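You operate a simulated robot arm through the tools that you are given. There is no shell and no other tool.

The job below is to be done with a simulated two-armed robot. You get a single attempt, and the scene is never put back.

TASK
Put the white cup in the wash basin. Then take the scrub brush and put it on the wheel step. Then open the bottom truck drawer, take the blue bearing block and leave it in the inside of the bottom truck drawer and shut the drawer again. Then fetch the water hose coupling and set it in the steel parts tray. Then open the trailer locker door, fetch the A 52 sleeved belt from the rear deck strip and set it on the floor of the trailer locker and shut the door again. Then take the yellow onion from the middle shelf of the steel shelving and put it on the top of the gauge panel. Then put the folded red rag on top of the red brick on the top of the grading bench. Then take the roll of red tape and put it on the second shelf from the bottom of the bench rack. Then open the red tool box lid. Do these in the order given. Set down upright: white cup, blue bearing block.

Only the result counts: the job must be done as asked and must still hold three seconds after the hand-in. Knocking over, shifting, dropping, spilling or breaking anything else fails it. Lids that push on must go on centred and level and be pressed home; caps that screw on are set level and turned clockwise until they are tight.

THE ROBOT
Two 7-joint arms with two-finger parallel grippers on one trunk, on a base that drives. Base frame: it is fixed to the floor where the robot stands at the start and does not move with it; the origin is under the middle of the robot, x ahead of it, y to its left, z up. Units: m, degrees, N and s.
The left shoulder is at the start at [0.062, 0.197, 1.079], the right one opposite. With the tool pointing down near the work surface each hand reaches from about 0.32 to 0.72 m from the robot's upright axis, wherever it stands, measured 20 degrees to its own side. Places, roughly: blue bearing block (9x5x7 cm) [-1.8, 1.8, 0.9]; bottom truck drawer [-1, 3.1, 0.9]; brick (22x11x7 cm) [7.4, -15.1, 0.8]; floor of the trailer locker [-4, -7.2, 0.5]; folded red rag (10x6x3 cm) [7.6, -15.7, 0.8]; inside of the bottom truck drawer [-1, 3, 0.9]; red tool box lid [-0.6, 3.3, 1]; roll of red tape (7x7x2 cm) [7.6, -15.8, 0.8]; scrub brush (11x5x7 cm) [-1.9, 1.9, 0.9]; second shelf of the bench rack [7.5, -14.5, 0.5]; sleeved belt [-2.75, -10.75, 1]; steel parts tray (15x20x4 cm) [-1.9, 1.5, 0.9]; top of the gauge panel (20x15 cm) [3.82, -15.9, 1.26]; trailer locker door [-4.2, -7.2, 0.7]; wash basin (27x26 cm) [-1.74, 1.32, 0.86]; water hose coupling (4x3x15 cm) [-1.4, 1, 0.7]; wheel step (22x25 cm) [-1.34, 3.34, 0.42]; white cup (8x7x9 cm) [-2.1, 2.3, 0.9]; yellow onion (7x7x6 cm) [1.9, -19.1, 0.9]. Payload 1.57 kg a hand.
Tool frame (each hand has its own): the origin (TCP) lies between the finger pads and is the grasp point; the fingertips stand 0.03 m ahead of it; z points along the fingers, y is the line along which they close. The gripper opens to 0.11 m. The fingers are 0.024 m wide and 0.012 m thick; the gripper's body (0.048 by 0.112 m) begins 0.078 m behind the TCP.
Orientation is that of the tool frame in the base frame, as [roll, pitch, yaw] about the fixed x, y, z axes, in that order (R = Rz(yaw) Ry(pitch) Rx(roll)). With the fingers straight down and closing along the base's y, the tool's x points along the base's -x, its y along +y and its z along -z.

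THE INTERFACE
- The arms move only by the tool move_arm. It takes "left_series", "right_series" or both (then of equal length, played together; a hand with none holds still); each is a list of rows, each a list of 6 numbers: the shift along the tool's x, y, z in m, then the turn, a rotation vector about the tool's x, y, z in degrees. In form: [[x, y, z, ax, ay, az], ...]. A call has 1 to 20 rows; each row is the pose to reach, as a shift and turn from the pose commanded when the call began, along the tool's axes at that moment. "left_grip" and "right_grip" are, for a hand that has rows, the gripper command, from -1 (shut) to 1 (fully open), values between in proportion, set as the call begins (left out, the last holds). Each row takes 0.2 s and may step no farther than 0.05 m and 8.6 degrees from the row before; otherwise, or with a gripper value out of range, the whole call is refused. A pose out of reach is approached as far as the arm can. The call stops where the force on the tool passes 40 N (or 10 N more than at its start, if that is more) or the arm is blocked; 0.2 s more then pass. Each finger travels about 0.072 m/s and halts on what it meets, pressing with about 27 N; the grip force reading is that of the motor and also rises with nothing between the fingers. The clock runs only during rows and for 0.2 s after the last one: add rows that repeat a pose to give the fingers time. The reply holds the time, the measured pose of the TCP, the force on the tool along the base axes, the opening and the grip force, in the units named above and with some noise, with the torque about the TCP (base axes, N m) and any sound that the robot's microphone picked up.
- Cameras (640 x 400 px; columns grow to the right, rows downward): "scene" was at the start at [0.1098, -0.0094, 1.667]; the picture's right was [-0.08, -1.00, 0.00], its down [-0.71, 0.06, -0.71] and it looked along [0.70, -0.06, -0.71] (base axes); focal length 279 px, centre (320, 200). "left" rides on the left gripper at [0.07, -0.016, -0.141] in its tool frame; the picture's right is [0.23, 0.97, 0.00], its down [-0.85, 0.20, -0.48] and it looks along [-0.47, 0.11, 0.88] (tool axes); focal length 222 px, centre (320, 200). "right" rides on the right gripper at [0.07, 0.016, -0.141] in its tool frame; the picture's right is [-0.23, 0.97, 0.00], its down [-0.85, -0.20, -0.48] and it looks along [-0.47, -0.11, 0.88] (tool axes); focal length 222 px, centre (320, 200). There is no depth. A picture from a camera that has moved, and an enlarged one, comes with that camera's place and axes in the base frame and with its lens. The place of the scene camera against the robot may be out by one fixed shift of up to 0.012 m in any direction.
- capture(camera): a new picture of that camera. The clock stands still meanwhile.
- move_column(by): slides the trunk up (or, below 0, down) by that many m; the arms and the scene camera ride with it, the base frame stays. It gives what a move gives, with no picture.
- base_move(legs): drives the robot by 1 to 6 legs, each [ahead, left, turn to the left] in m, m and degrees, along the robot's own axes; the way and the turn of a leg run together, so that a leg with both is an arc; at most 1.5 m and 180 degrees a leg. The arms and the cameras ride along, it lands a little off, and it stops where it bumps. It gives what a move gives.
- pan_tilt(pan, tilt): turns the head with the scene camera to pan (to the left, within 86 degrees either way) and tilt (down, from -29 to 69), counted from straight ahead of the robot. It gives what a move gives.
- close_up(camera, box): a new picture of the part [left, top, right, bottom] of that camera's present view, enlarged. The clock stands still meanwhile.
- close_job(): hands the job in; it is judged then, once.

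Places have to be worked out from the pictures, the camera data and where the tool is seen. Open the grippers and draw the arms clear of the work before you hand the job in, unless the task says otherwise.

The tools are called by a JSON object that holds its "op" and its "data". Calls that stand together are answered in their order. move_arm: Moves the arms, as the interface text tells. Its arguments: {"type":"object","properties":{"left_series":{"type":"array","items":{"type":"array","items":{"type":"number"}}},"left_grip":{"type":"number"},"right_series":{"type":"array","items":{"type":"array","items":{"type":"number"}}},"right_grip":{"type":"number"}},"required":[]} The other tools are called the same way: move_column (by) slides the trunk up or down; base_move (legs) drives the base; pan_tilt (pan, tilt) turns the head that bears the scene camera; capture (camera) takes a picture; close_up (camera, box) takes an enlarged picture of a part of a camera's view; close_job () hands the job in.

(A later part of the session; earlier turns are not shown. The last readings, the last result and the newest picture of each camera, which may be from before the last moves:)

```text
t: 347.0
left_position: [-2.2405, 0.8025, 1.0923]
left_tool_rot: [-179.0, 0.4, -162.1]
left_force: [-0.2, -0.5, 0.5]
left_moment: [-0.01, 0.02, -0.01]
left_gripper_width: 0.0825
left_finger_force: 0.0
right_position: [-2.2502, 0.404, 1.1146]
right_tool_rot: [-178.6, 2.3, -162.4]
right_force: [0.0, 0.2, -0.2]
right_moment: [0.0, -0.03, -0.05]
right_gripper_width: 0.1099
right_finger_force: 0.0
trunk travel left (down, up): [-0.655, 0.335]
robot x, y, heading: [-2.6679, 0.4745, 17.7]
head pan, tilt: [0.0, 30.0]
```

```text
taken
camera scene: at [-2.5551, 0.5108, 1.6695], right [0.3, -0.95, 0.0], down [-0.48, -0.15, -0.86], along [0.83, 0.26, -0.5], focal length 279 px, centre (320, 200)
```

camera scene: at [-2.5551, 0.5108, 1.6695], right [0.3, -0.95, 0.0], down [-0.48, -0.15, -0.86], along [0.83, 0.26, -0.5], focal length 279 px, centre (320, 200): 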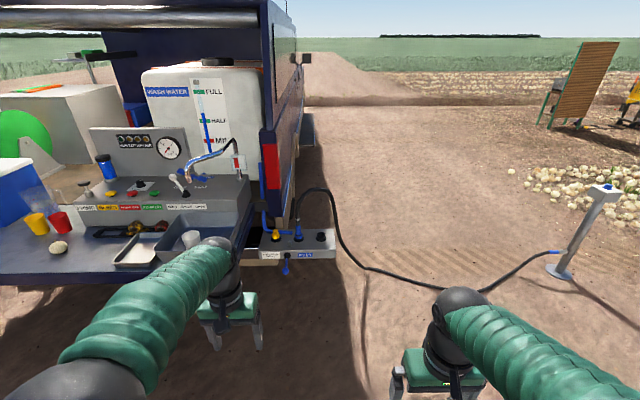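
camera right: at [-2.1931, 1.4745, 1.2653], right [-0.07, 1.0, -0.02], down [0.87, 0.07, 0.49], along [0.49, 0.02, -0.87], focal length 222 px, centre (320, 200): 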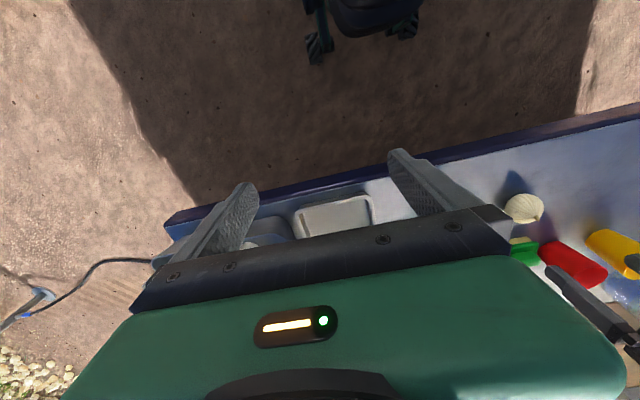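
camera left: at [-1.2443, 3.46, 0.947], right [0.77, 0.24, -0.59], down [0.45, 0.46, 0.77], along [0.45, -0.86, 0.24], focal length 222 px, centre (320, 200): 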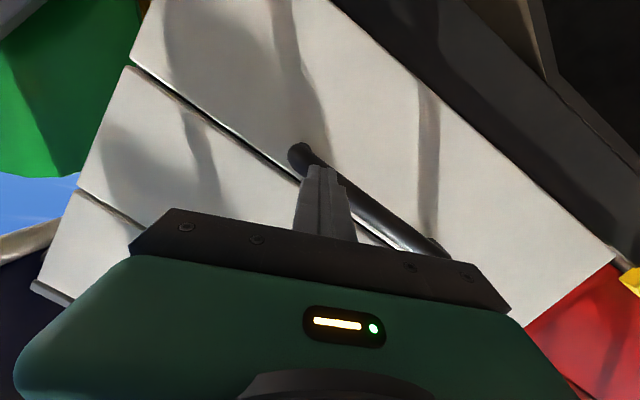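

I zoom in on the inlet and coupling.

{"op": "close_up", "data": {"camera": "scene", "box": [250, 170, 370, 290]}}

```text
3.33 times, centred on (310, 230) of scene
camera zoom: at [-2.5551, 0.5108, 1.6695], right [0.3, -0.95, 0.0], down [-0.48, -0.15, -0.86], along [0.83, 0.26, -0.5], focal length 931 px, centre (353, 100)
```

zoom: 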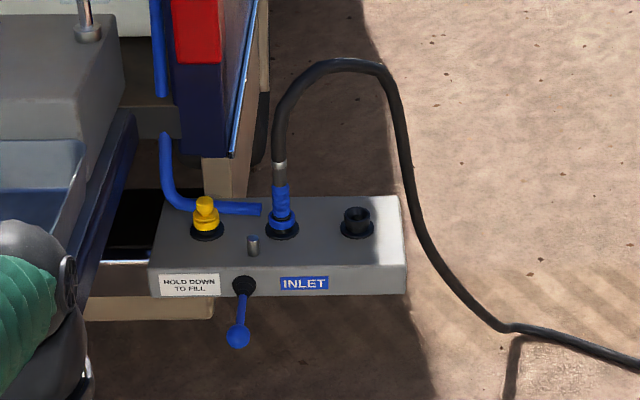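

The coupling stands upright in the INLET socket with the hose rising from its top, so I must grip it from the front with a nearly horizontal tool closing sideways. I pitch the left tool up by 70° here in free space, moving it ahead and down.

{"op": "move_arm", "data": {"left_series": [[-0.011, 0, 0.011, 0, -7.8, 0], [-0.022, 0, 0.022, 0, -15.6, 0], [-0.033, 0, 0.033, 0, -23.3, 0], [-0.044, 0, 0.044, 0, -31.1, 0], [-0.055, 0, 0.055, 0, -38.9, 0], [-0.066, 0, 0.066, 0, -46.7, 0], [-0.077, 0, 0.077, 0, -54.4, 0], [-0.088, 0, 0.088, 0, -62.2, 0], [-0.1, 0, 0.1, 0, -70, 0], [-0.1, 0, 0.1, 0, -70, 0]], "left_grip": 0.3}}

{"op": "capture", "data": {"camera": "left"}}

{"op": "capture", "data": {"camera": "scene"}}

```text
t: 349.2
left_position: [-2.1437, 0.8314, 0.9926]
left_tool_rot: [-177.5, 70.5, -159.8]
left_force: [-0.2, -0.5, -0.8]
left_moment: [0.01, -0.04, 0.01]
left_gripper_width: 0.0717
left_finger_force: 0.1
right_position: [-2.251, 0.401, 1.115]
right_tool_rot: [-178.6, 2.3, -162.3]
right_force: [0.4, -0.5, 0.4]
right_moment: [0.02, -0.05, -0.02]
right_gripper_width: 0.1101
right_finger_force: 0.1
trunk travel left (down, up): [-0.655, 0.335]
robot x, y, heading: [-2.6681, 0.4761, 17.3]
head pan, tilt: [0.0, 30.0]
```

```text
taken
camera left: at [-2.2879, 0.7681, 0.9749], right [-0.37, 0.9, -0.23], down [-0.22, 0.15, 0.96], along [0.9, 0.41, 0.15], focal length 222 px, centre (320, 200)
```

left: 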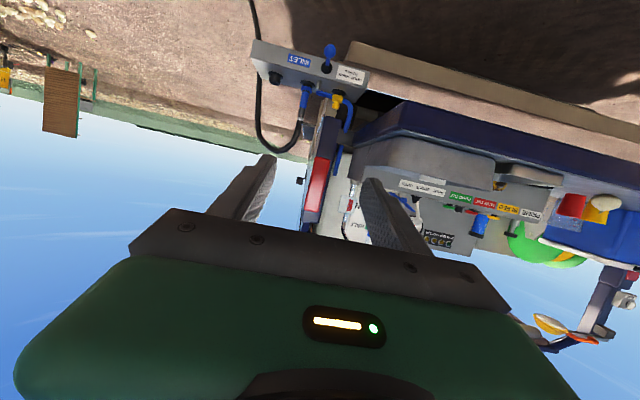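

```text
taken
camera scene: at [-2.5554, 0.509, 1.6696], right [0.3, -0.95, 0.0], down [-0.48, -0.15, -0.87], along [0.83, 0.26, -0.5], focal length 279 px, centre (320, 200)
```

scene: 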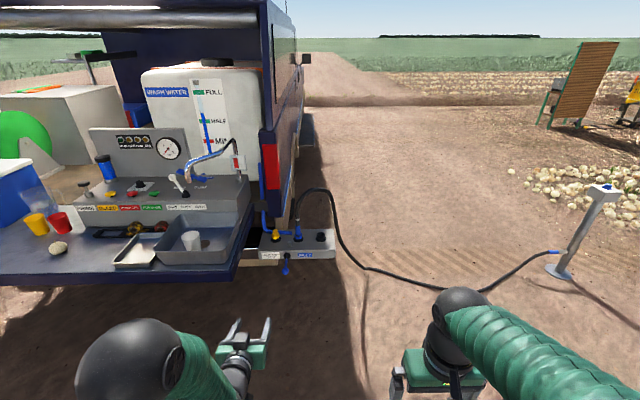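

Tool is set. I drive 0.55 m ahead and 0.05 m right, towards the inlet.

{"op": "base_move", "data": {"legs": [[0.55, -0.05, 0]]}}

{"op": "capture", "data": {"camera": "scene"}}

{"op": "capture", "data": {"camera": "left"}}

```text
t: 352.4
left_position: [-1.6077, 0.9496, 0.9943]
left_tool_rot: [-177.4, 70.4, -159.6]
left_force: [-0.2, 0.1, 0.1]
left_moment: [0.01, -0.01, 0.01]
left_gripper_width: 0.0714
left_finger_force: 0.0
right_position: [-1.7142, 0.5185, 1.1139]
right_tool_rot: [-178.6, 2.3, -162.5]
right_force: [-0.8, -0.3, 0.5]
right_moment: [-0.05, 0.01, 0.01]
right_gripper_width: 0.1098
right_finger_force: 0.0
trunk travel left (down, up): [-0.655, 0.335]
robot x, y, heading: [-2.1338, 0.5907, 17.5]
head pan, tilt: [0.0, 30.0]
```

```text
taken
camera scene: at [-2.0187, 0.6266, 1.6697], right [0.3, -0.95, 0.0], down [-0.48, -0.15, -0.87], along [0.83, 0.26, -0.5], focal length 279 px, centre (320, 200)
```

scene: 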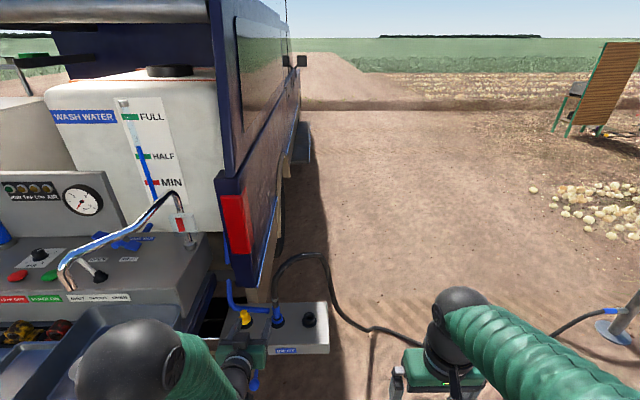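

```text
taken
camera left: at [-1.7507, 0.8858, 0.9751], right [-0.37, 0.9, -0.23], down [-0.22, 0.15, 0.96], along [0.9, 0.41, 0.14], focal length 222 px, centre (320, 200)
```

left: 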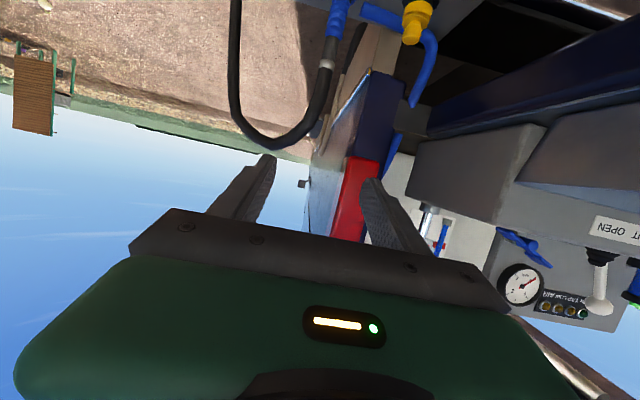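

The coupling is at (-1.408,1.004), aligned with the hand. I lower the trunk by 0.21 m to bring the hand to z≈0.785 and check.

{"op": "move_column", "data": {"by": -0.21}}

{"op": "capture", "data": {"camera": "left"}}

{"op": "pan_tilt", "data": {"pan": 10, "tilt": 45}}

{"op": "capture", "data": {"camera": "scene"}}

```text
t: 354.6
left_position: [-1.6071, 0.9503, 0.7834]
left_tool_rot: [-177.5, 70.5, -159.7]
left_force: [0.2, 0.9, -0.6]
left_moment: [0.0, 0.02, 0.0]
left_gripper_width: 0.0715
left_finger_force: 0.1
right_position: [-1.7144, 0.5189, 0.904]
right_tool_rot: [-178.7, 2.4, -162.4]
right_force: [-0.1, -0.2, 0.1]
right_moment: [0.0, -0.01, 0.02]
right_gripper_width: 0.1101
right_finger_force: 0.1
trunk travel left (down, up): [-0.445, 0.545]
robot x, y, heading: [-2.1326, 0.5914, 17.2]
head pan, tilt: [0.0, 30.0]
```

```text
taken
camera left: at [-1.7509, 0.8854, 0.7652], right [-0.37, 0.9, -0.23], down [-0.22, 0.15, 0.96], along [0.9, 0.41, 0.14], focal length 222 px, centre (320, 200)
```

left: 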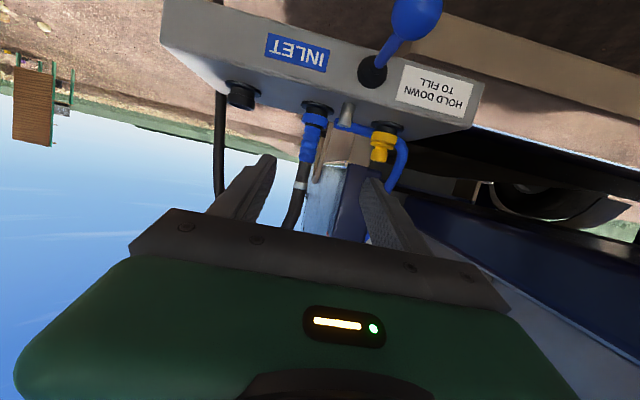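

```text
t: 355.4
left_position: [-1.6074, 0.9499, 0.7841]
left_tool_rot: [-177.5, 70.3, -159.7]
left_force: [0.4, 0.4, -0.2]
left_moment: [0.0, -0.04, 0.04]
left_gripper_width: 0.0714
left_finger_force: 0.1
right_position: [-1.7143, 0.5198, 0.9051]
right_tool_rot: [-178.6, 2.3, -162.4]
right_force: [0.2, 0.3, -0.4]
right_moment: [0.01, 0.0, 0.03]
right_gripper_width: 0.1098
right_finger_force: 0.1
trunk travel left (down, up): [-0.445, 0.545]
robot x, y, heading: [-2.1325, 0.5938, 17.7]
head pan, tilt: [10.0, 45.0]
```

```text
taken
camera scene: at [-2.0317, 0.6365, 1.437], right [0.46, -0.89, 0.0], down [-0.63, -0.33, -0.71], along [0.63, 0.33, -0.71], focal length 279 px, centre (320, 200)
```

scene: 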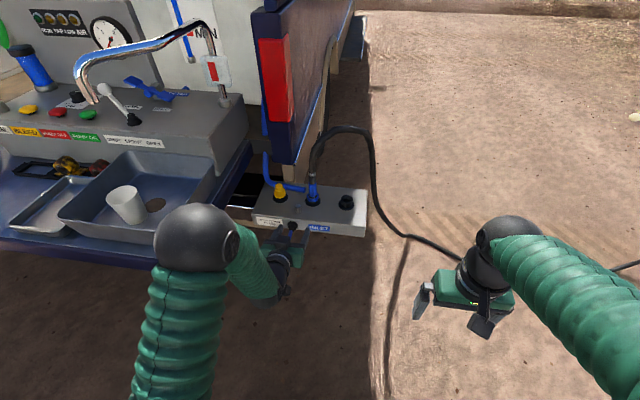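

The coupling's blue body spans z≈0.69–0.765 at (-1.408,1.002). I lower 4.4 cm, shift 1 cm right and advance 13 cm, then check.

{"op": "move_arm", "data": {"left_series": [[0.0208, -0.0047, 0.0073, 0, 0, 0], [0.0417, -0.0093, 0.0147, 0, 0, 0], [0.0279, -0.0097, 0.0535, 0, 0, 0], [0.0141, -0.0101, 0.0923, 0, 0, 0], [0.0003, -0.0105, 0.1311, 0, 0, 0], [-0.0021, -0.0106, 0.1376, 0, 0, 0], [-0.0021, -0.0106, 0.1376, 0, 0, 0]]}}

{"op": "capture", "data": {"camera": "left"}}

{"op": "close_up", "data": {"camera": "scene", "box": [230, 130, 390, 290]}}

```text
t: 357.0
left_position: [-1.48, 0.9789, 0.739]
left_tool_rot: [-177.5, 70.4, -159.8]
left_force: [-0.1, -0.8, -0.3]
left_moment: [0.01, 0.0, 0.0]
left_gripper_width: 0.0711
left_finger_force: 0.0
right_position: [-1.7134, 0.5188, 0.9044]
right_tool_rot: [-178.7, 2.4, -162.5]
right_force: [-0.1, 0.0, -0.2]
right_moment: [-0.01, 0.03, 0.0]
right_gripper_width: 0.1102
right_finger_force: 0.0
trunk travel left (down, up): [-0.445, 0.545]
robot x, y, heading: [-2.1292, 0.5937, 17.5]
head pan, tilt: [10.0, 45.0]
```

```text
taken
camera left: at [-1.623, 0.9143, 0.7209], right [-0.37, 0.9, -0.23], down [-0.22, 0.15, 0.96], along [0.9, 0.41, 0.14], focal length 222 px, centre (320, 200)
```

left: 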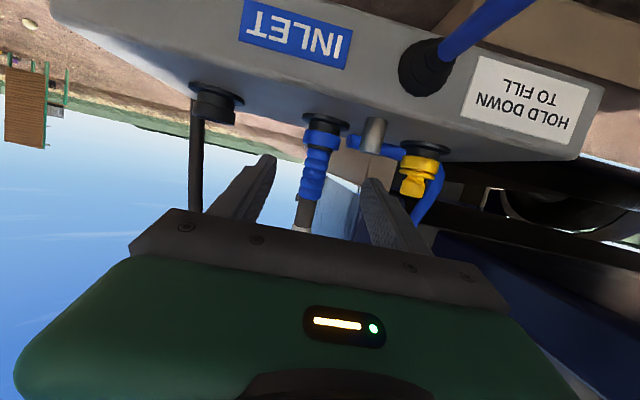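

```text
2.50 times, centred on (310, 210) of scene
camera zoom: at [-2.0311, 0.6367, 1.4369], right [0.46, -0.89, 0.0], down [-0.63, -0.33, -0.71], along [0.63, 0.33, -0.71], focal length 698 px, centre (345, 175)
```

zoom: 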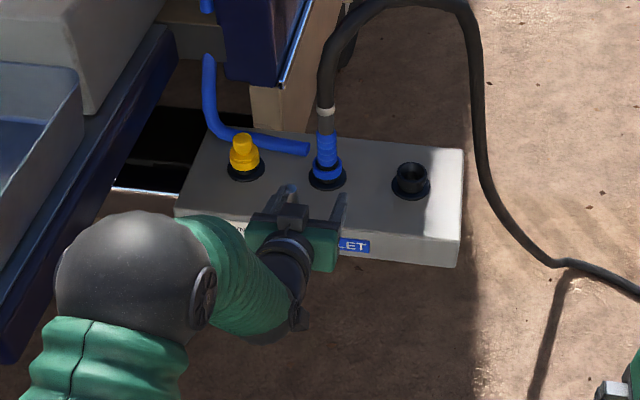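

Aligned well. I advance the final 7 cm and close on the coupling.

{"op": "move_arm", "data": {"left_series": [[-0.0084, 0, 0.0236, 0, 0, 0], [-0.0168, 0, 0.0471, 0, 0, 0], [-0.0241, 0, 0.0678, 0, 0, 0], [-0.0241, 0, 0.0678, 0, 0, 0]]}}

{"op": "capture", "data": {"camera": "left"}}

{"op": "close_up", "data": {"camera": "scene", "box": [250, 150, 370, 260]}}

```text
t: 358.0
left_position: [-1.4116, 1.001, 0.7396]
left_tool_rot: [-177.4, 70.5, -159.7]
left_force: [0.7, 0.2, 0.2]
left_moment: [0.05, 0.01, -0.01]
left_gripper_width: 0.0715
left_finger_force: 0.0
right_position: [-1.7134, 0.5193, 0.9051]
right_tool_rot: [-178.6, 2.2, -162.4]
right_force: [0.1, 0.6, -0.4]
right_moment: [0.03, -0.02, 0.0]
right_gripper_width: 0.1103
right_finger_force: 0.2
trunk travel left (down, up): [-0.445, 0.545]
robot x, y, heading: [-2.1305, 0.589, 17.4]
head pan, tilt: [10.0, 45.0]
```

```text
taken
camera left: at [-1.5547, 0.937, 0.7219], right [-0.37, 0.9, -0.23], down [-0.22, 0.15, 0.96], along [0.9, 0.41, 0.14], focal length 222 px, centre (320, 200)
```

left: 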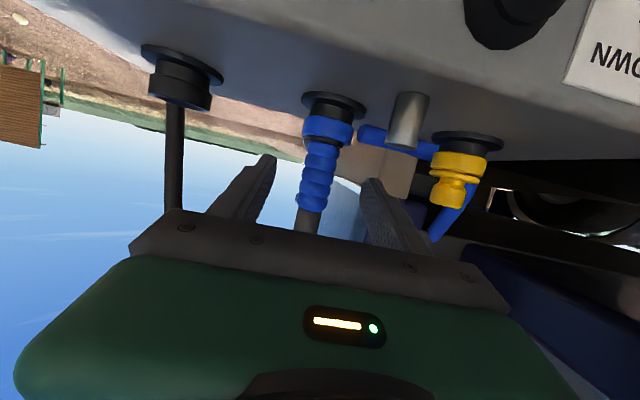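

```text
3.64 times, centred on (310, 205) of scene
camera zoom: at [-2.0314, 0.6366, 1.4369], right [0.46, -0.89, 0.0], down [-0.63, -0.33, -0.71], along [0.63, 0.33, -0.71], focal length 1015 px, centre (356, 182)
```

zoom: 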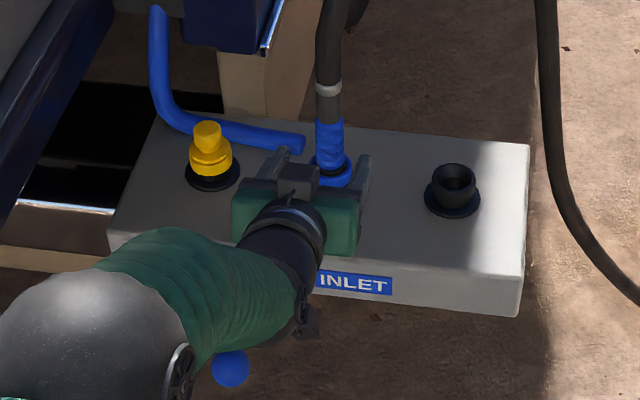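

The coupling is near the fingertips; I advance 2 cm more for a deeper grip and then close.

{"op": "move_arm", "data": {"left_series": [[-0.0034, 0, 0.0094, 0, 0, 0], [-0.0067, 0, 0.0188, 0, 0, 0], [-0.0067, 0, 0.0188, 0, 0, 0]]}}

{"op": "move_arm", "data": {"left_series": [[0, 0, 0, 0, 0, 0], [0, 0, 0, 0, 0, 0], [0, 0, 0, 0, 0, 0], [0, 0, 0, 0, 0, 0]], "left_grip": -1}}

{"op": "capture", "data": {"camera": "left"}}

```text
t: 358.8
left_position: [-1.3925, 1.0075, 0.7397]
left_tool_rot: [-177.6, 70.4, -159.6]
left_force: [0.6, 0.9, -0.4]
left_moment: [0.0, 0.0, -0.01]
left_gripper_width: 0.0715
left_finger_force: 0.0
right_position: [-1.714, 0.5191, 0.9039]
right_tool_rot: [-178.7, 2.2, -162.3]
right_force: [0.7, 0.6, 0.4]
right_moment: [0.01, -0.01, -0.01]
right_gripper_width: 0.1102
right_finger_force: 0.1
trunk travel left (down, up): [-0.445, 0.545]
robot x, y, heading: [-2.1323, 0.5898, 17.6]
head pan, tilt: [10.0, 45.0]
```

```text
t: 359.8
left_position: [-1.3943, 1.0067, 0.7411]
left_tool_rot: [-177.6, 70.5, -159.8]
left_force: [-12.4, -3.7, 4.7]
left_moment: [-0.03, 0.14, -0.01]
left_gripper_width: 0.0188
left_finger_force: 26.9
right_position: [-1.7166, 0.5184, 0.9052]
right_tool_rot: [-178.6, 2.5, -162.5]
right_force: [0.8, 0.4, 0.2]
right_moment: [0.03, 0.0, 0.04]
right_gripper_width: 0.1101
right_finger_force: 0.0
trunk travel left (down, up): [-0.445, 0.545]
robot x, y, heading: [-2.1303, 0.5918, 17.5]
head pan, tilt: [10.0, 45.0]
```

```text
taken
camera left: at [-1.5372, 0.9426, 0.7229], right [-0.37, 0.9, -0.23], down [-0.22, 0.15, 0.96], along [0.9, 0.41, 0.15], focal length 222 px, centre (320, 200)
```

left: 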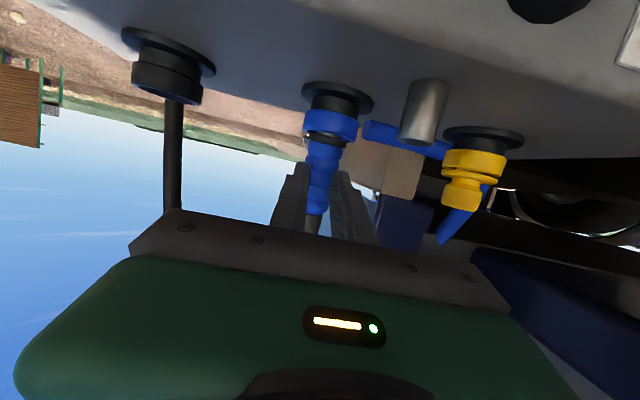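

The squeeze pushed the hand back (width only 0.019) – the fingertips hold just the near side of the cylinder. I open, advance another 3 cm, and close again.

{"op": "move_arm", "data": {"left_series": [[0, 0, 0, 0, 0, 0], [0, 0, 0, 0, 0, 0], [-0.005, 0, 0.0141, 0, 0, 0], [-0.0101, 0, 0.0283, 0, 0, 0], [-0.0104, 0, 0.0292, 0, 0, 0]], "left_grip": 0.3}}

{"op": "capture", "data": {"camera": "left"}}

{"op": "close_up", "data": {"camera": "scene", "box": [250, 150, 370, 260]}}

```text
t: 361.0
left_position: [-1.3621, 1.0178, 0.7402]
left_tool_rot: [-177.5, 70.4, -159.6]
left_force: [-0.1, -1.0, -0.3]
left_moment: [-0.03, 0.02, -0.01]
left_gripper_width: 0.0713
left_finger_force: 0.0
right_position: [-1.7144, 0.5177, 0.903]
right_tool_rot: [-178.7, 2.3, -162.4]
right_force: [0.1, 0.7, -0.2]
right_moment: [0.0, -0.02, 0.02]
right_gripper_width: 0.11
right_finger_force: 0.0
trunk travel left (down, up): [-0.445, 0.545]
robot x, y, heading: [-2.1307, 0.5882, 17.4]
head pan, tilt: [10.0, 45.0]
```

```text
taken
camera left: at [-1.5063, 0.9526, 0.7217], right [-0.37, 0.9, -0.23], down [-0.22, 0.15, 0.96], along [0.9, 0.41, 0.14], focal length 222 px, centre (320, 200)
```

left: 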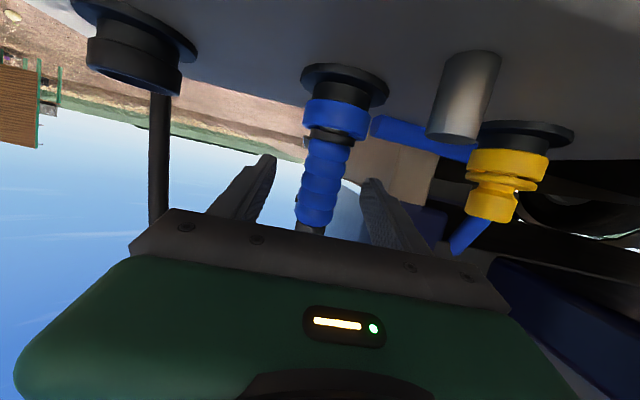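

```text
3.64 times, centred on (310, 205) of scene
camera zoom: at [-2.0309, 0.6367, 1.4369], right [0.46, -0.89, 0.0], down [-0.63, -0.33, -0.71], along [0.63, 0.33, -0.71], focal length 1015 px, centre (356, 182)
```

zoom: 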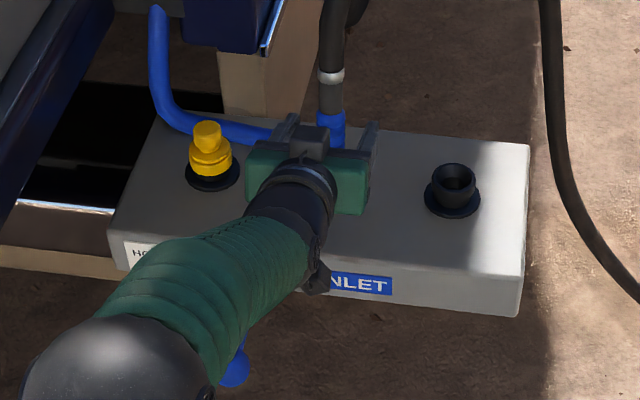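

Now the coupling is at grasp depth. I close the fingers.

{"op": "move_arm", "data": {"left_series": [[0, 0, 0, 0, 0, 0], [0, 0, 0, 0, 0, 0], [0, 0, 0, 0, 0, 0], [0, 0, 0, 0, 0, 0]], "left_grip": -1}}

{"op": "capture", "data": {"camera": "left"}}

```text
t: 362.0
left_position: [-1.3631, 1.0179, 0.7392]
left_tool_rot: [-177.6, 70.4, -159.7]
left_force: [-1.6, 1.6, 0.4]
left_moment: [0.39, -0.08, -0.02]
left_gripper_width: 0.0314
left_finger_force: 27.4
right_position: [-1.7138, 0.52, 0.9037]
right_tool_rot: [-178.6, 2.3, -162.4]
right_force: [-0.2, 0.9, -0.1]
right_moment: [0.0, -0.03, 0.04]
right_gripper_width: 0.1099
right_finger_force: 0.0
trunk travel left (down, up): [-0.445, 0.545]
robot x, y, heading: [-2.1288, 0.5922, 17.3]
head pan, tilt: [10.0, 45.0]
```

```text
taken
camera left: at [-1.5067, 0.9531, 0.7215], right [-0.37, 0.9, -0.23], down [-0.22, 0.15, 0.96], along [0.9, 0.41, 0.14], focal length 222 px, centre (320, 200)
```

left: 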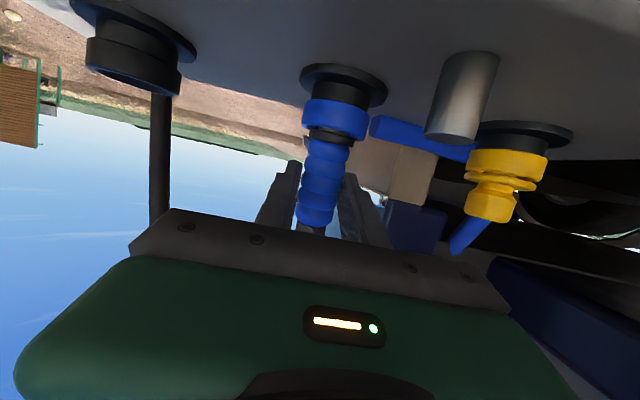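

Firm grip (0.031). I pull straight up in small steps and watch the force.

{"op": "move_arm", "data": {"left_series": [[-0.0094, 0, -0.0034, 0, 0, 0], [-0.0188, 0, -0.0067, 0, 0, 0], [-0.0283, 0, -0.01, 0, 0, 0], [-0.0283, 0, -0.01, 0, 0, 0]]}}

{"op": "capture", "data": {"camera": "left"}}

{"op": "capture", "data": {"camera": "scene"}}

```text
t: 363.0
left_position: [-1.3654, 1.0163, 0.7697]
left_tool_rot: [-177.5, 70.4, -159.6]
left_force: [0.2, 0.0, -2.1]
left_moment: [-0.02, 0.02, 0.0]
left_gripper_width: 0.027
left_finger_force: 26.8
right_position: [-1.7133, 0.5192, 0.9043]
right_tool_rot: [-178.7, 2.2, -162.4]
right_force: [0.2, 0.3, -0.4]
right_moment: [0.05, 0.03, -0.01]
right_gripper_width: 0.1101
right_finger_force: 0.1
trunk travel left (down, up): [-0.445, 0.545]
robot x, y, heading: [-2.13, 0.5918, 17.7]
head pan, tilt: [10.0, 45.0]
```

```text
taken
camera left: at [-1.5063, 0.9528, 0.7515], right [-0.37, 0.9, -0.23], down [-0.22, 0.15, 0.96], along [0.9, 0.41, 0.14], focal length 222 px, centre (320, 200)
```

left: 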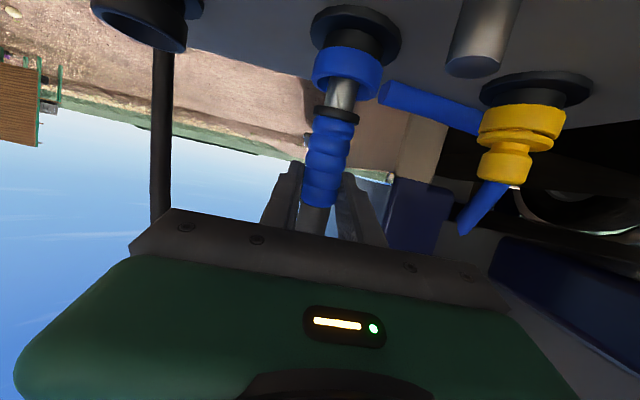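

```text
taken
camera scene: at [-2.0302, 0.6371, 1.4368], right [0.46, -0.89, 0.0], down [-0.63, -0.33, -0.7], along [0.63, 0.33, -0.71], focal length 279 px, centre (320, 200)
```

scene: 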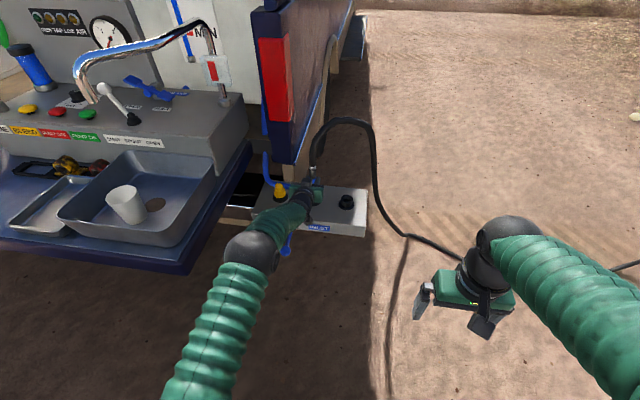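

The plug is coming out of the socket with only its weight on the hand. I continue up another 0.1 m.

{"op": "move_arm", "data": {"left_series": [[-0.0236, 0, -0.0084, 0, 0, 0], [-0.0471, 0, -0.0168, 0, 0, 0], [-0.0707, 0, -0.0251, 0, 0, 0], [-0.0942, 0, -0.0335, 0, 0, 0], [-0.0942, 0, -0.0335, 0, 0, 0]]}}

{"op": "capture", "data": {"camera": "scene"}}

{"op": "capture", "data": {"camera": "left"}}

```text
t: 364.2
left_position: [-1.3639, 1.0177, 0.87]
left_tool_rot: [-177.5, 70.5, -159.7]
left_force: [0.2, -0.4, -1.8]
left_moment: [-0.02, 0.02, -0.02]
left_gripper_width: 0.0274
left_finger_force: 26.8
right_position: [-1.7139, 0.5204, 0.9035]
right_tool_rot: [-178.7, 2.1, -162.4]
right_force: [0.4, 1.0, 0.0]
right_moment: [-0.02, 0.02, 0.01]
right_gripper_width: 0.1101
right_finger_force: 0.1
trunk travel left (down, up): [-0.445, 0.545]
robot x, y, heading: [-2.1283, 0.5892, 17.5]
head pan, tilt: [10.0, 45.0]
```

```text
taken
camera scene: at [-2.0299, 0.6372, 1.4367], right [0.46, -0.89, 0.0], down [-0.63, -0.33, -0.7], along [0.62, 0.33, -0.71], focal length 279 px, centre (320, 200)
```

scene: 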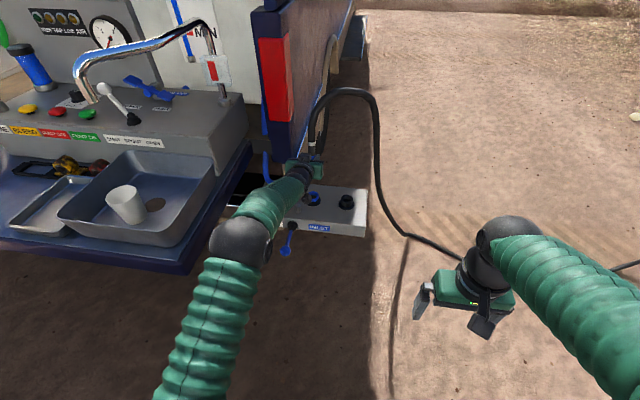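

```text
taken
camera left: at [-1.5067, 0.9545, 0.851], right [-0.37, 0.9, -0.23], down [-0.22, 0.15, 0.96], along [0.9, 0.41, 0.14], focal length 222 px, centre (320, 200)
```

left: 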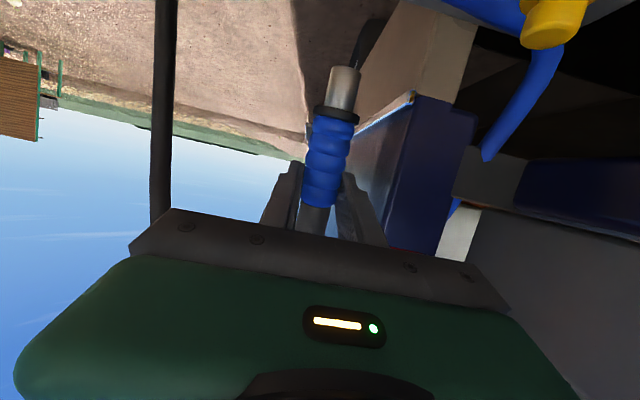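

The coupling is free and the hose follows without pulling. I raise the trunk, back away from the panel, and then reorient the coupling in free space.

{"op": "move_column", "data": {"by": 0.21}}

{"op": "base_move", "data": {"legs": [[-0.5, 0, 0]]}}

{"op": "capture", "data": {"camera": "scene"}}

```text
t: 366.5
left_position: [-1.3629, 1.0191, 1.0783]
left_tool_rot: [-177.6, 70.5, -159.7]
left_force: [0.2, -0.5, -2.7]
left_moment: [-0.05, 0.05, 0.01]
left_gripper_width: 0.0271
left_finger_force: 27.1
right_position: [-1.7126, 0.5189, 1.1143]
right_tool_rot: [-178.5, 2.2, -162.5]
right_force: [0.1, 0.4, 0.5]
right_moment: [0.03, 0.0, -0.01]
right_gripper_width: 0.1099
right_finger_force: 0.1
trunk travel left (down, up): [-0.655, 0.335]
robot x, y, heading: [-2.1298, 0.5947, 17.5]
head pan, tilt: [10.0, 45.0]
```

```text
t: 369.4
left_position: [-1.8402, 0.8708, 1.0779]
left_tool_rot: [-177.5, 70.4, -159.5]
left_force: [0.6, 0.2, -3.4]
left_moment: [0.0, 0.0, 0.0]
left_gripper_width: 0.0271
left_finger_force: 27.1
right_position: [-2.1887, 0.3706, 1.1139]
right_tool_rot: [-178.6, 2.2, -162.1]
right_force: [-0.7, -0.6, 0.5]
right_moment: [0.01, -0.03, -0.03]
right_gripper_width: 0.1099
right_finger_force: 0.1
trunk travel left (down, up): [-0.655, 0.335]
robot x, y, heading: [-2.6052, 0.4398, 17.8]
head pan, tilt: [10.0, 45.0]
```

```text
taken
camera scene: at [-2.5047, 0.4871, 1.6467], right [0.47, -0.89, 0.0], down [-0.63, -0.33, -0.7], along [0.62, 0.33, -0.71], focal length 279 px, centre (320, 200)
```

scene: 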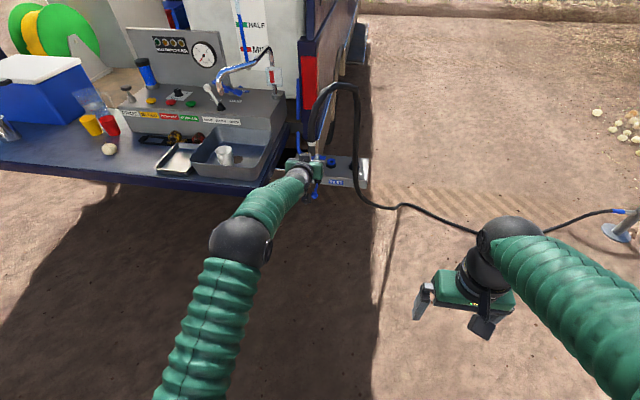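

The hose trails freely. I now pitch the tool down by 70° while pulling the hand back, so the coupling swings towards horizontal.

{"op": "move_arm", "data": {"left_series": [[-0.0033, 0, -0.0306, 0, 7.8, 0], [-0.0065, 0, -0.0613, 0, 15.6, 0], [-0.0098, 0, -0.0919, 0, 23.3, 0], [-0.013, 0, -0.1225, 0, 31.1, 0], [-0.0163, 0, -0.1532, 0, 38.9, 0], [-0.0195, 0, -0.1838, 0, 46.7, 0], [-0.0228, 0, -0.2144, 0, 54.4, 0], [-0.026, 0, -0.2451, 0, 62.2, 0], [-0.0293, 0, -0.2757, 0, 70, 0], [-0.0293, 0, -0.2757, 0, 70, 0]]}}

{"op": "capture", "data": {"camera": "left"}}

{"op": "capture", "data": {"camera": "scene"}}

```text
t: 371.6
left_position: [-2.0822, 0.7933, 1.2026]
left_tool_rot: [-179.2, 0.5, -161.8]
left_force: [0.2, 0.1, -2.9]
left_moment: [0.01, -0.05, 0.03]
left_gripper_width: 0.0271
left_finger_force: 27.4
right_position: [-2.1917, 0.3685, 1.1155]
right_tool_rot: [-178.6, 2.4, -162.1]
right_force: [1.7, 0.1, -0.3]
right_moment: [0.01, 0.0, -0.01]
right_gripper_width: 0.11
right_finger_force: 0.1
trunk travel left (down, up): [-0.655, 0.335]
robot x, y, heading: [-2.6057, 0.4422, 17.8]
head pan, tilt: [10.0, 45.0]
```

```text
taken
camera left: at [-2.1446, 0.758, 1.3424], right [-0.52, 0.85, -0.02], down [0.74, 0.46, 0.48], along [0.42, 0.24, -0.88], focal length 222 px, centre (320, 200)
```

left: 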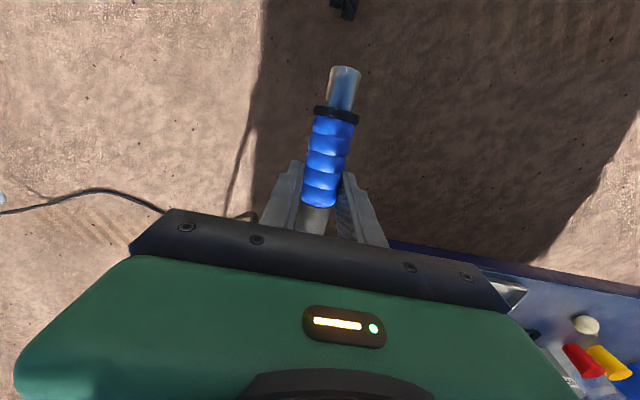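

```text
taken
camera scene: at [-2.5071, 0.4863, 1.6469], right [0.47, -0.89, 0.0], down [-0.63, -0.33, -0.71], along [0.62, 0.33, -0.71], focal length 279 px, centre (320, 200)
```

scene: 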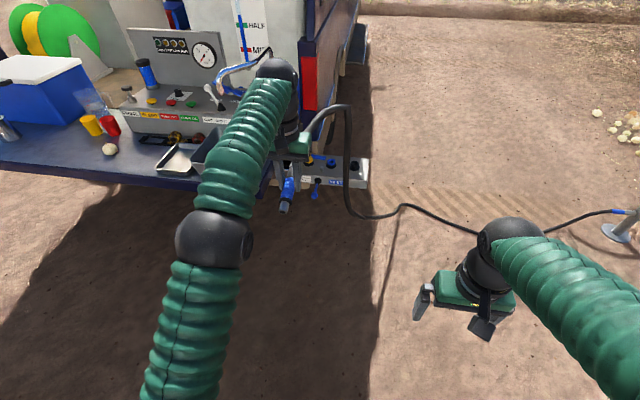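

Now I test yawing the tool: 90° clockwise (so that the hose end points to the right).

{"op": "move_arm", "data": {"left_series": [[0, 0, 0, 0, 0, 8.3], [0, 0, 0, 0, 0, 16.6], [0, 0, 0, 0, 0, 24.9], [0, 0, 0, 0, 0, 33.2], [0, 0, 0, 0, 0, 41.5], [0, 0, 0, 0, 0, 49.8], [0, 0, 0, 0, 0, 58.1], [0, 0, 0, 0, 0, 66.4], [0, 0, 0, 0, 0, 74.7], [0, 0, 0, 0, 0, 83], [0, 0, 0, 0, 0, 90], [0, 0, 0, 0, 0, 90]]}}

{"op": "capture", "data": {"camera": "scene"}}

```text
t: 374.2
left_position: [-2.0813, 0.7934, 1.2021]
left_tool_rot: [179.5, 0.7, 108.1]
left_force: [0.0, -0.4, -2.5]
left_moment: [-0.03, -0.01, -0.01]
left_gripper_width: 0.0273
left_finger_force: 26.9
right_position: [-2.1921, 0.3685, 1.1164]
right_tool_rot: [-178.6, 2.4, -162.0]
right_force: [0.6, -0.7, 0.3]
right_moment: [-0.04, -0.01, -0.01]
right_gripper_width: 0.1102
right_finger_force: 0.1
trunk travel left (down, up): [-0.655, 0.335]
robot x, y, heading: [-2.6104, 0.4402, 17.6]
head pan, tilt: [10.0, 45.0]
```

```text
taken
camera scene: at [-2.5069, 0.4864, 1.6469], right [0.47, -0.89, 0.0], down [-0.63, -0.33, -0.71], along [0.62, 0.33, -0.71], focal length 279 px, centre (320, 200)
```

scene: 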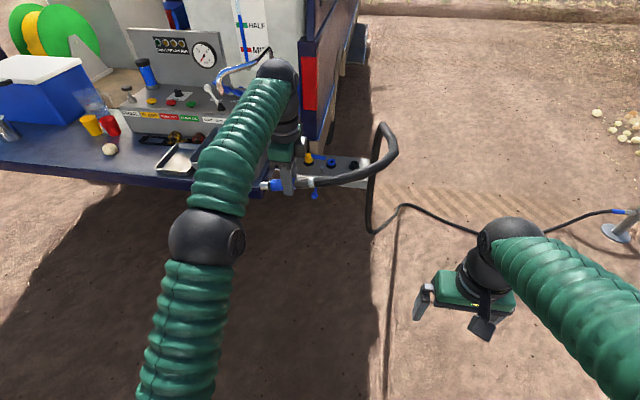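

Yaw works; the hose end points right. I try another 80° so that it points back towards me.

{"op": "move_arm", "data": {"left_series": [[0, 0, 0, 0, 0, 8], [0, 0, 0, 0, 0, 16], [0, 0, 0, 0, 0, 24], [0, 0, 0, 0, 0, 32], [0, 0, 0, 0, 0, 40], [0, 0, 0, 0, 0, 48], [0, 0, 0, 0, 0, 56], [0, 0, 0, 0, 0, 64], [0, 0, 0, 0, 0, 72], [0, 0, 0, 0, 0, 80], [0, 0, 0, 0, 0, 80]]}}

{"op": "capture", "data": {"camera": "scene"}}

```text
t: 376.6
left_position: [-2.0809, 0.7924, 1.2]
left_tool_rot: [179.2, -0.4, 28.2]
left_force: [0.1, 0.1, -2.6]
left_moment: [-0.05, 0.01, -0.02]
left_gripper_width: 0.0273
left_finger_force: 27.6
right_position: [-2.1903, 0.3693, 1.1149]
right_tool_rot: [-178.6, 2.4, -162.1]
right_force: [0.7, 0.1, -0.3]
right_moment: [-0.02, 0.0, 0.03]
right_gripper_width: 0.1097
right_finger_force: 0.0
trunk travel left (down, up): [-0.655, 0.335]
robot x, y, heading: [-2.6093, 0.439, 17.6]
head pan, tilt: [10.0, 45.0]
```

```text
taken
camera scene: at [-2.5069, 0.4865, 1.6469], right [0.47, -0.89, 0.0], down [-0.63, -0.33, -0.71], along [0.62, 0.33, -0.71], focal length 279 px, centre (320, 200)
```

scene: 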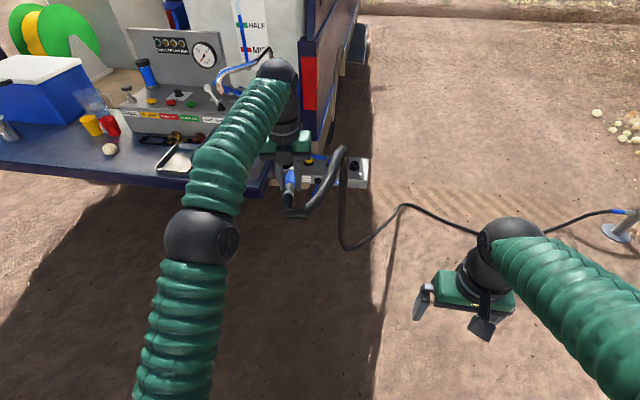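

Now the hose end points back towards me. I drive left 0.62 m and then ahead 0.3 m to bring it over the tray.

{"op": "base_move", "data": {"legs": [[0, 0.62, -0.5], [0.3, 0, 0]]}}

{"op": "capture", "data": {"camera": "scene"}}

{"op": "capture", "data": {"camera": "left"}}

```text
t: 381.7
left_position: [-1.9792, 1.4652, 1.2011]
left_tool_rot: [179.0, -0.4, 27.6]
left_force: [-0.6, 0.4, -3.3]
left_moment: [0.0, 0.05, 0.04]
left_gripper_width: 0.0271
left_finger_force: 27.5
right_position: [-2.0937, 1.0429, 1.115]
right_tool_rot: [-178.7, 2.5, -162.7]
right_force: [1.1, 0.0, 0.1]
right_moment: [0.0, 0.03, 0.0]
right_gripper_width: 0.1101
right_finger_force: 0.1
trunk travel left (down, up): [-0.655, 0.335]
robot x, y, heading: [-2.5069, 1.1208, 17.2]
head pan, tilt: [10.0, 45.0]
```

```text
taken
camera scene: at [-2.4084, 1.1615, 1.6471], right [0.46, -0.89, 0.0], down [-0.63, -0.32, -0.71], along [0.63, 0.32, -0.71], focal length 279 px, centre (320, 200)
```

scene: 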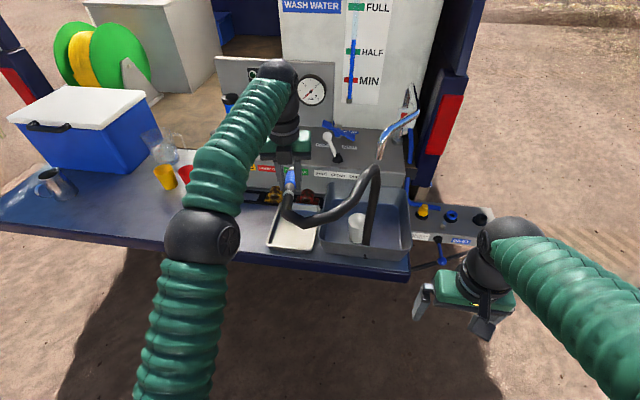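

```text
taken
camera left: at [-1.9258, 1.5133, 1.3435], right [0.65, -0.76, 0.02], down [-0.67, -0.57, 0.47], along [-0.35, -0.32, -0.88], focal length 222 px, centre (320, 200)
```

left: 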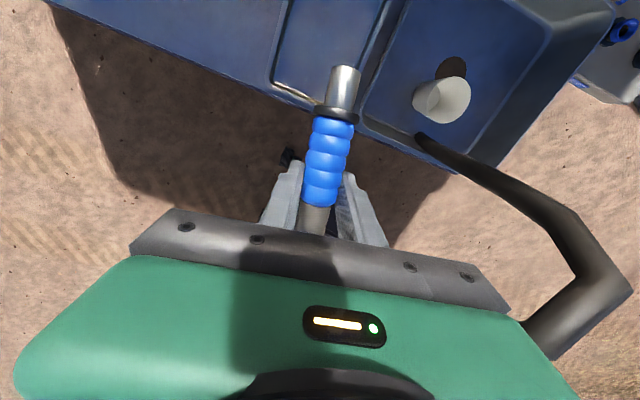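

I zoom in to see how the hose lies relative to the basin and cup.

{"op": "close_up", "data": {"camera": "scene", "box": [250, 130, 430, 290]}}

```text
2.50 times, centred on (340, 210) of scene
camera zoom: at [-2.4084, 1.1615, 1.6471], right [0.46, -0.89, 0.0], down [-0.63, -0.32, -0.71], along [0.63, 0.32, -0.71], focal length 698 px, centre (270, 175)
```

zoom: 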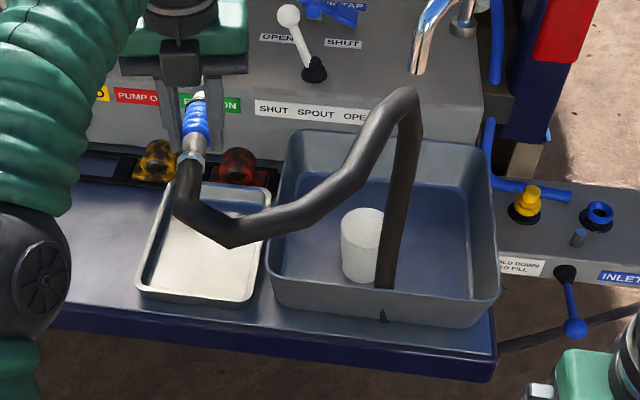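

The hose is only visual there (it passes through). The tray's centre is at about (-1.883,1.537). I drive 0.1 m ahead, then align the coupling with the tray's long axis, level it, and lower part-way.

{"op": "base_move", "data": {"legs": [[0.1, 0, 0]]}}

{"op": "move_arm", "data": {"left_series": [[0.003, -0.01, 0, -0.4, 6, 2.4], [0.006, -0.02, 0, -0.8, 12, 4.9], [0.009, -0.03, 0, -1.2, 18, 7.3], [0.0104, -0.039, 0, -1.37, 19.57, 7.92], [0.0104, -0.039, 0.045, -1.37, 19.57, 7.92], [0.0104, -0.039, 0.09, -1.37, 19.57, 7.92], [0.0104, -0.039, 0.135, -1.37, 19.57, 7.92], [0.0104, -0.039, 0.18, -1.37, 19.57, 7.92], [0.0104, -0.039, 0.18, -1.37, 19.57, 7.92]]}}

{"op": "capture", "data": {"camera": "left"}}

{"op": "close_up", "data": {"camera": "scene", "box": [220, 130, 400, 290]}}

```text
t: 382.9
left_position: [-1.8862, 1.4954, 1.2034]
left_tool_rot: [179.0, -0.7, 27.5]
left_force: [0.3, -0.5, -1.3]
left_moment: [-0.02, 0.02, 0.01]
left_gripper_width: 0.0271
left_finger_force: 27.2
right_position: [-2.001, 1.0729, 1.1169]
right_tool_rot: [-178.5, 2.7, -162.8]
right_force: [-0.5, 0.1, -0.4]
right_moment: [-0.02, -0.06, -0.01]
right_gripper_width: 0.1102
right_finger_force: 0.0
trunk travel left (down, up): [-0.655, 0.335]
robot x, y, heading: [-2.4108, 1.1466, 17.2]
head pan, tilt: [10.0, 45.0]
```

```text
t: 384.9
left_position: [-1.8884, 1.5336, 1.0213]
left_tool_rot: [179.0, -20.2, 19.9]
left_force: [-0.4, 0.2, -1.5]
left_moment: [-0.03, 0.01, -0.04]
left_gripper_width: 0.0274
left_finger_force: 27.5
right_position: [-1.9978, 1.0735, 1.1156]
right_tool_rot: [-178.5, 2.5, -162.8]
right_force: [0.3, 0.0, 0.0]
right_moment: [-0.01, -0.02, 0.04]
right_gripper_width: 0.1101
right_finger_force: 0.0
trunk travel left (down, up): [-0.655, 0.335]
robot x, y, heading: [-2.411, 1.1495, 17.3]
head pan, tilt: [10.0, 45.0]
```

```text
taken
camera left: at [-1.8791, 1.5572, 1.1771], right [0.53, -0.85, 0.09], down [-0.85, -0.51, 0.16], along [-0.08, -0.16, -0.98], focal length 222 px, centre (320, 200)
```

left: 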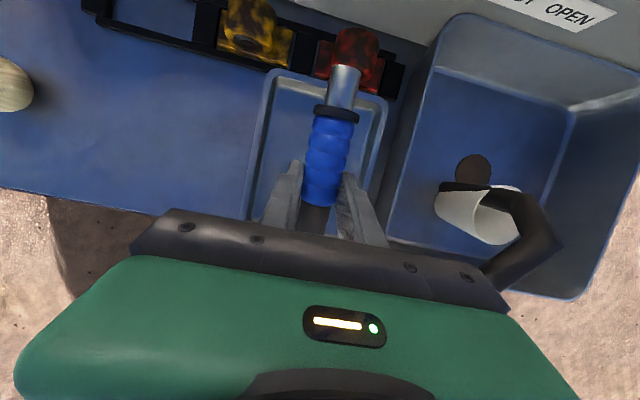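

```text
2.50 times, centred on (310, 210) of scene
camera zoom: at [-2.312, 1.1944, 1.6469], right [0.46, -0.89, 0.0], down [-0.63, -0.32, -0.71], along [0.63, 0.32, -0.71], focal length 698 px, centre (345, 175)
```

zoom: 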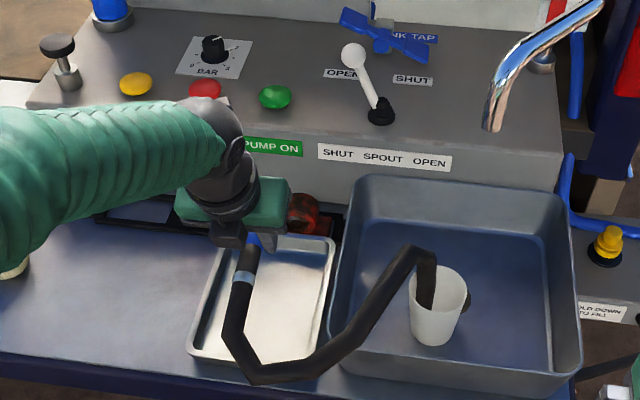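

The coupling is aligned with the tray. I lower it 12 cm (shifted 5 mm back) and check.

{"op": "move_arm", "data": {"left_series": [[-0.0183, 0, 0.037, 0, 0, 0], [-0.032, 0, 0.0746, 0, 0, 0], [-0.0457, 0, 0.1111, 0, 0, 0], [-0.0457, 0, 0.1111, 0, 0, 0]]}}

{"op": "capture", "data": {"camera": "left"}}

{"op": "close_up", "data": {"camera": "scene", "box": [220, 130, 400, 290]}}

```text
t: 385.9
left_position: [-1.8926, 1.5303, 0.9001]
left_tool_rot: [179.0, -20.2, 19.9]
left_force: [0.4, 0.3, -2.1]
left_moment: [0.04, 0.04, 0.01]
left_gripper_width: 0.0272
left_finger_force: 27.0
right_position: [-1.9988, 1.0731, 1.1164]
right_tool_rot: [-178.6, 2.4, -162.7]
right_force: [-0.2, -0.1, 0.5]
right_moment: [-0.01, 0.02, 0.0]
right_gripper_width: 0.11
right_finger_force: 0.0
trunk travel left (down, up): [-0.655, 0.335]
robot x, y, heading: [-2.4089, 1.1512, 17.4]
head pan, tilt: [10.0, 45.0]
```

```text
taken
camera left: at [-1.8829, 1.5536, 1.0565], right [0.53, -0.84, 0.09], down [-0.85, -0.51, 0.16], along [-0.08, -0.16, -0.98], focal length 222 px, centre (320, 200)
```

left: 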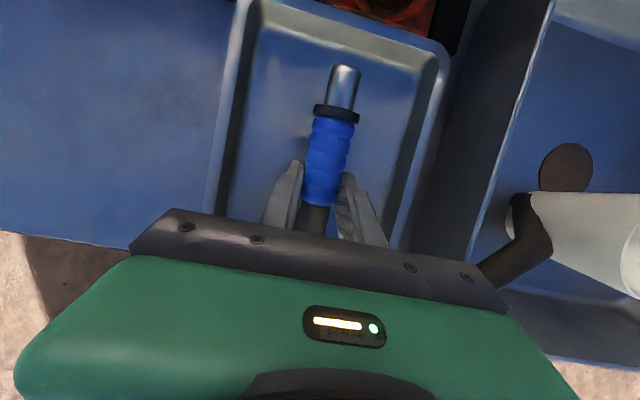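

```text
2.50 times, centred on (310, 210) of scene
camera zoom: at [-2.3121, 1.1943, 1.6469], right [0.46, -0.89, 0.0], down [-0.63, -0.32, -0.71], along [0.63, 0.32, -0.71], focal length 698 px, centre (345, 175)
```

zoom: 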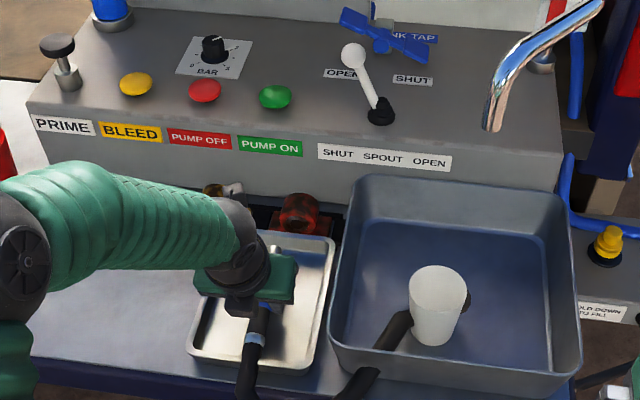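

The coupling is within the tray, about 1 cm of finger clearance left. I lower gently till the fingertips meet the tray floor.

{"op": "move_arm", "data": {"left_series": [[-0.0017, 0, 0.0047, 0, 0, 0], [-0.0027, 0, 0.0075, 0, 0, 0], [-0.0034, 0, 0.0094, 0, 0, 0]]}}

```text
t: 386.7
left_position: [-1.8936, 1.5307, 0.89]
left_tool_rot: [179.1, -20.2, 19.9]
left_force: [0.3, -0.1, -2.2]
left_moment: [0.0, 0.03, 0.0]
left_gripper_width: 0.0271
left_finger_force: 27.0
right_position: [-1.9987, 1.0743, 1.1152]
right_tool_rot: [-178.6, 2.5, -162.7]
right_force: [-0.3, 0.1, -0.3]
right_moment: [0.02, 0.01, 0.01]
right_gripper_width: 0.1101
right_finger_force: 0.1
trunk travel left (down, up): [-0.655, 0.335]
robot x, y, heading: [-2.4123, 1.1507, 17.0]
head pan, tilt: [10.0, 45.0]
```

{"op": "move_arm", "data": {"left_series": [[-0.001, 0, 0.0028, 0, 0, 0], [-0.0021, 0, 0.0056, 0, 0, 0]]}}

```text
t: 387.3
left_position: [-1.8943, 1.5309, 0.8871]
left_tool_rot: [179.1, -20.4, 19.9]
left_force: [-0.2, 1.0, 6.2]
left_moment: [0.12, 0.13, -0.05]
left_gripper_width: 0.0272
left_finger_force: 27.0
right_position: [-1.9996, 1.0727, 1.1163]
right_tool_rot: [-178.7, 2.5, -162.7]
right_force: [0.6, 0.3, 0.4]
right_moment: [-0.01, 0.01, 0.0]
right_gripper_width: 0.1102
right_finger_force: 0.0
trunk travel left (down, up): [-0.655, 0.335]
robot x, y, heading: [-2.4137, 1.1489, 17.2]
head pan, tilt: [10.0, 45.0]
```

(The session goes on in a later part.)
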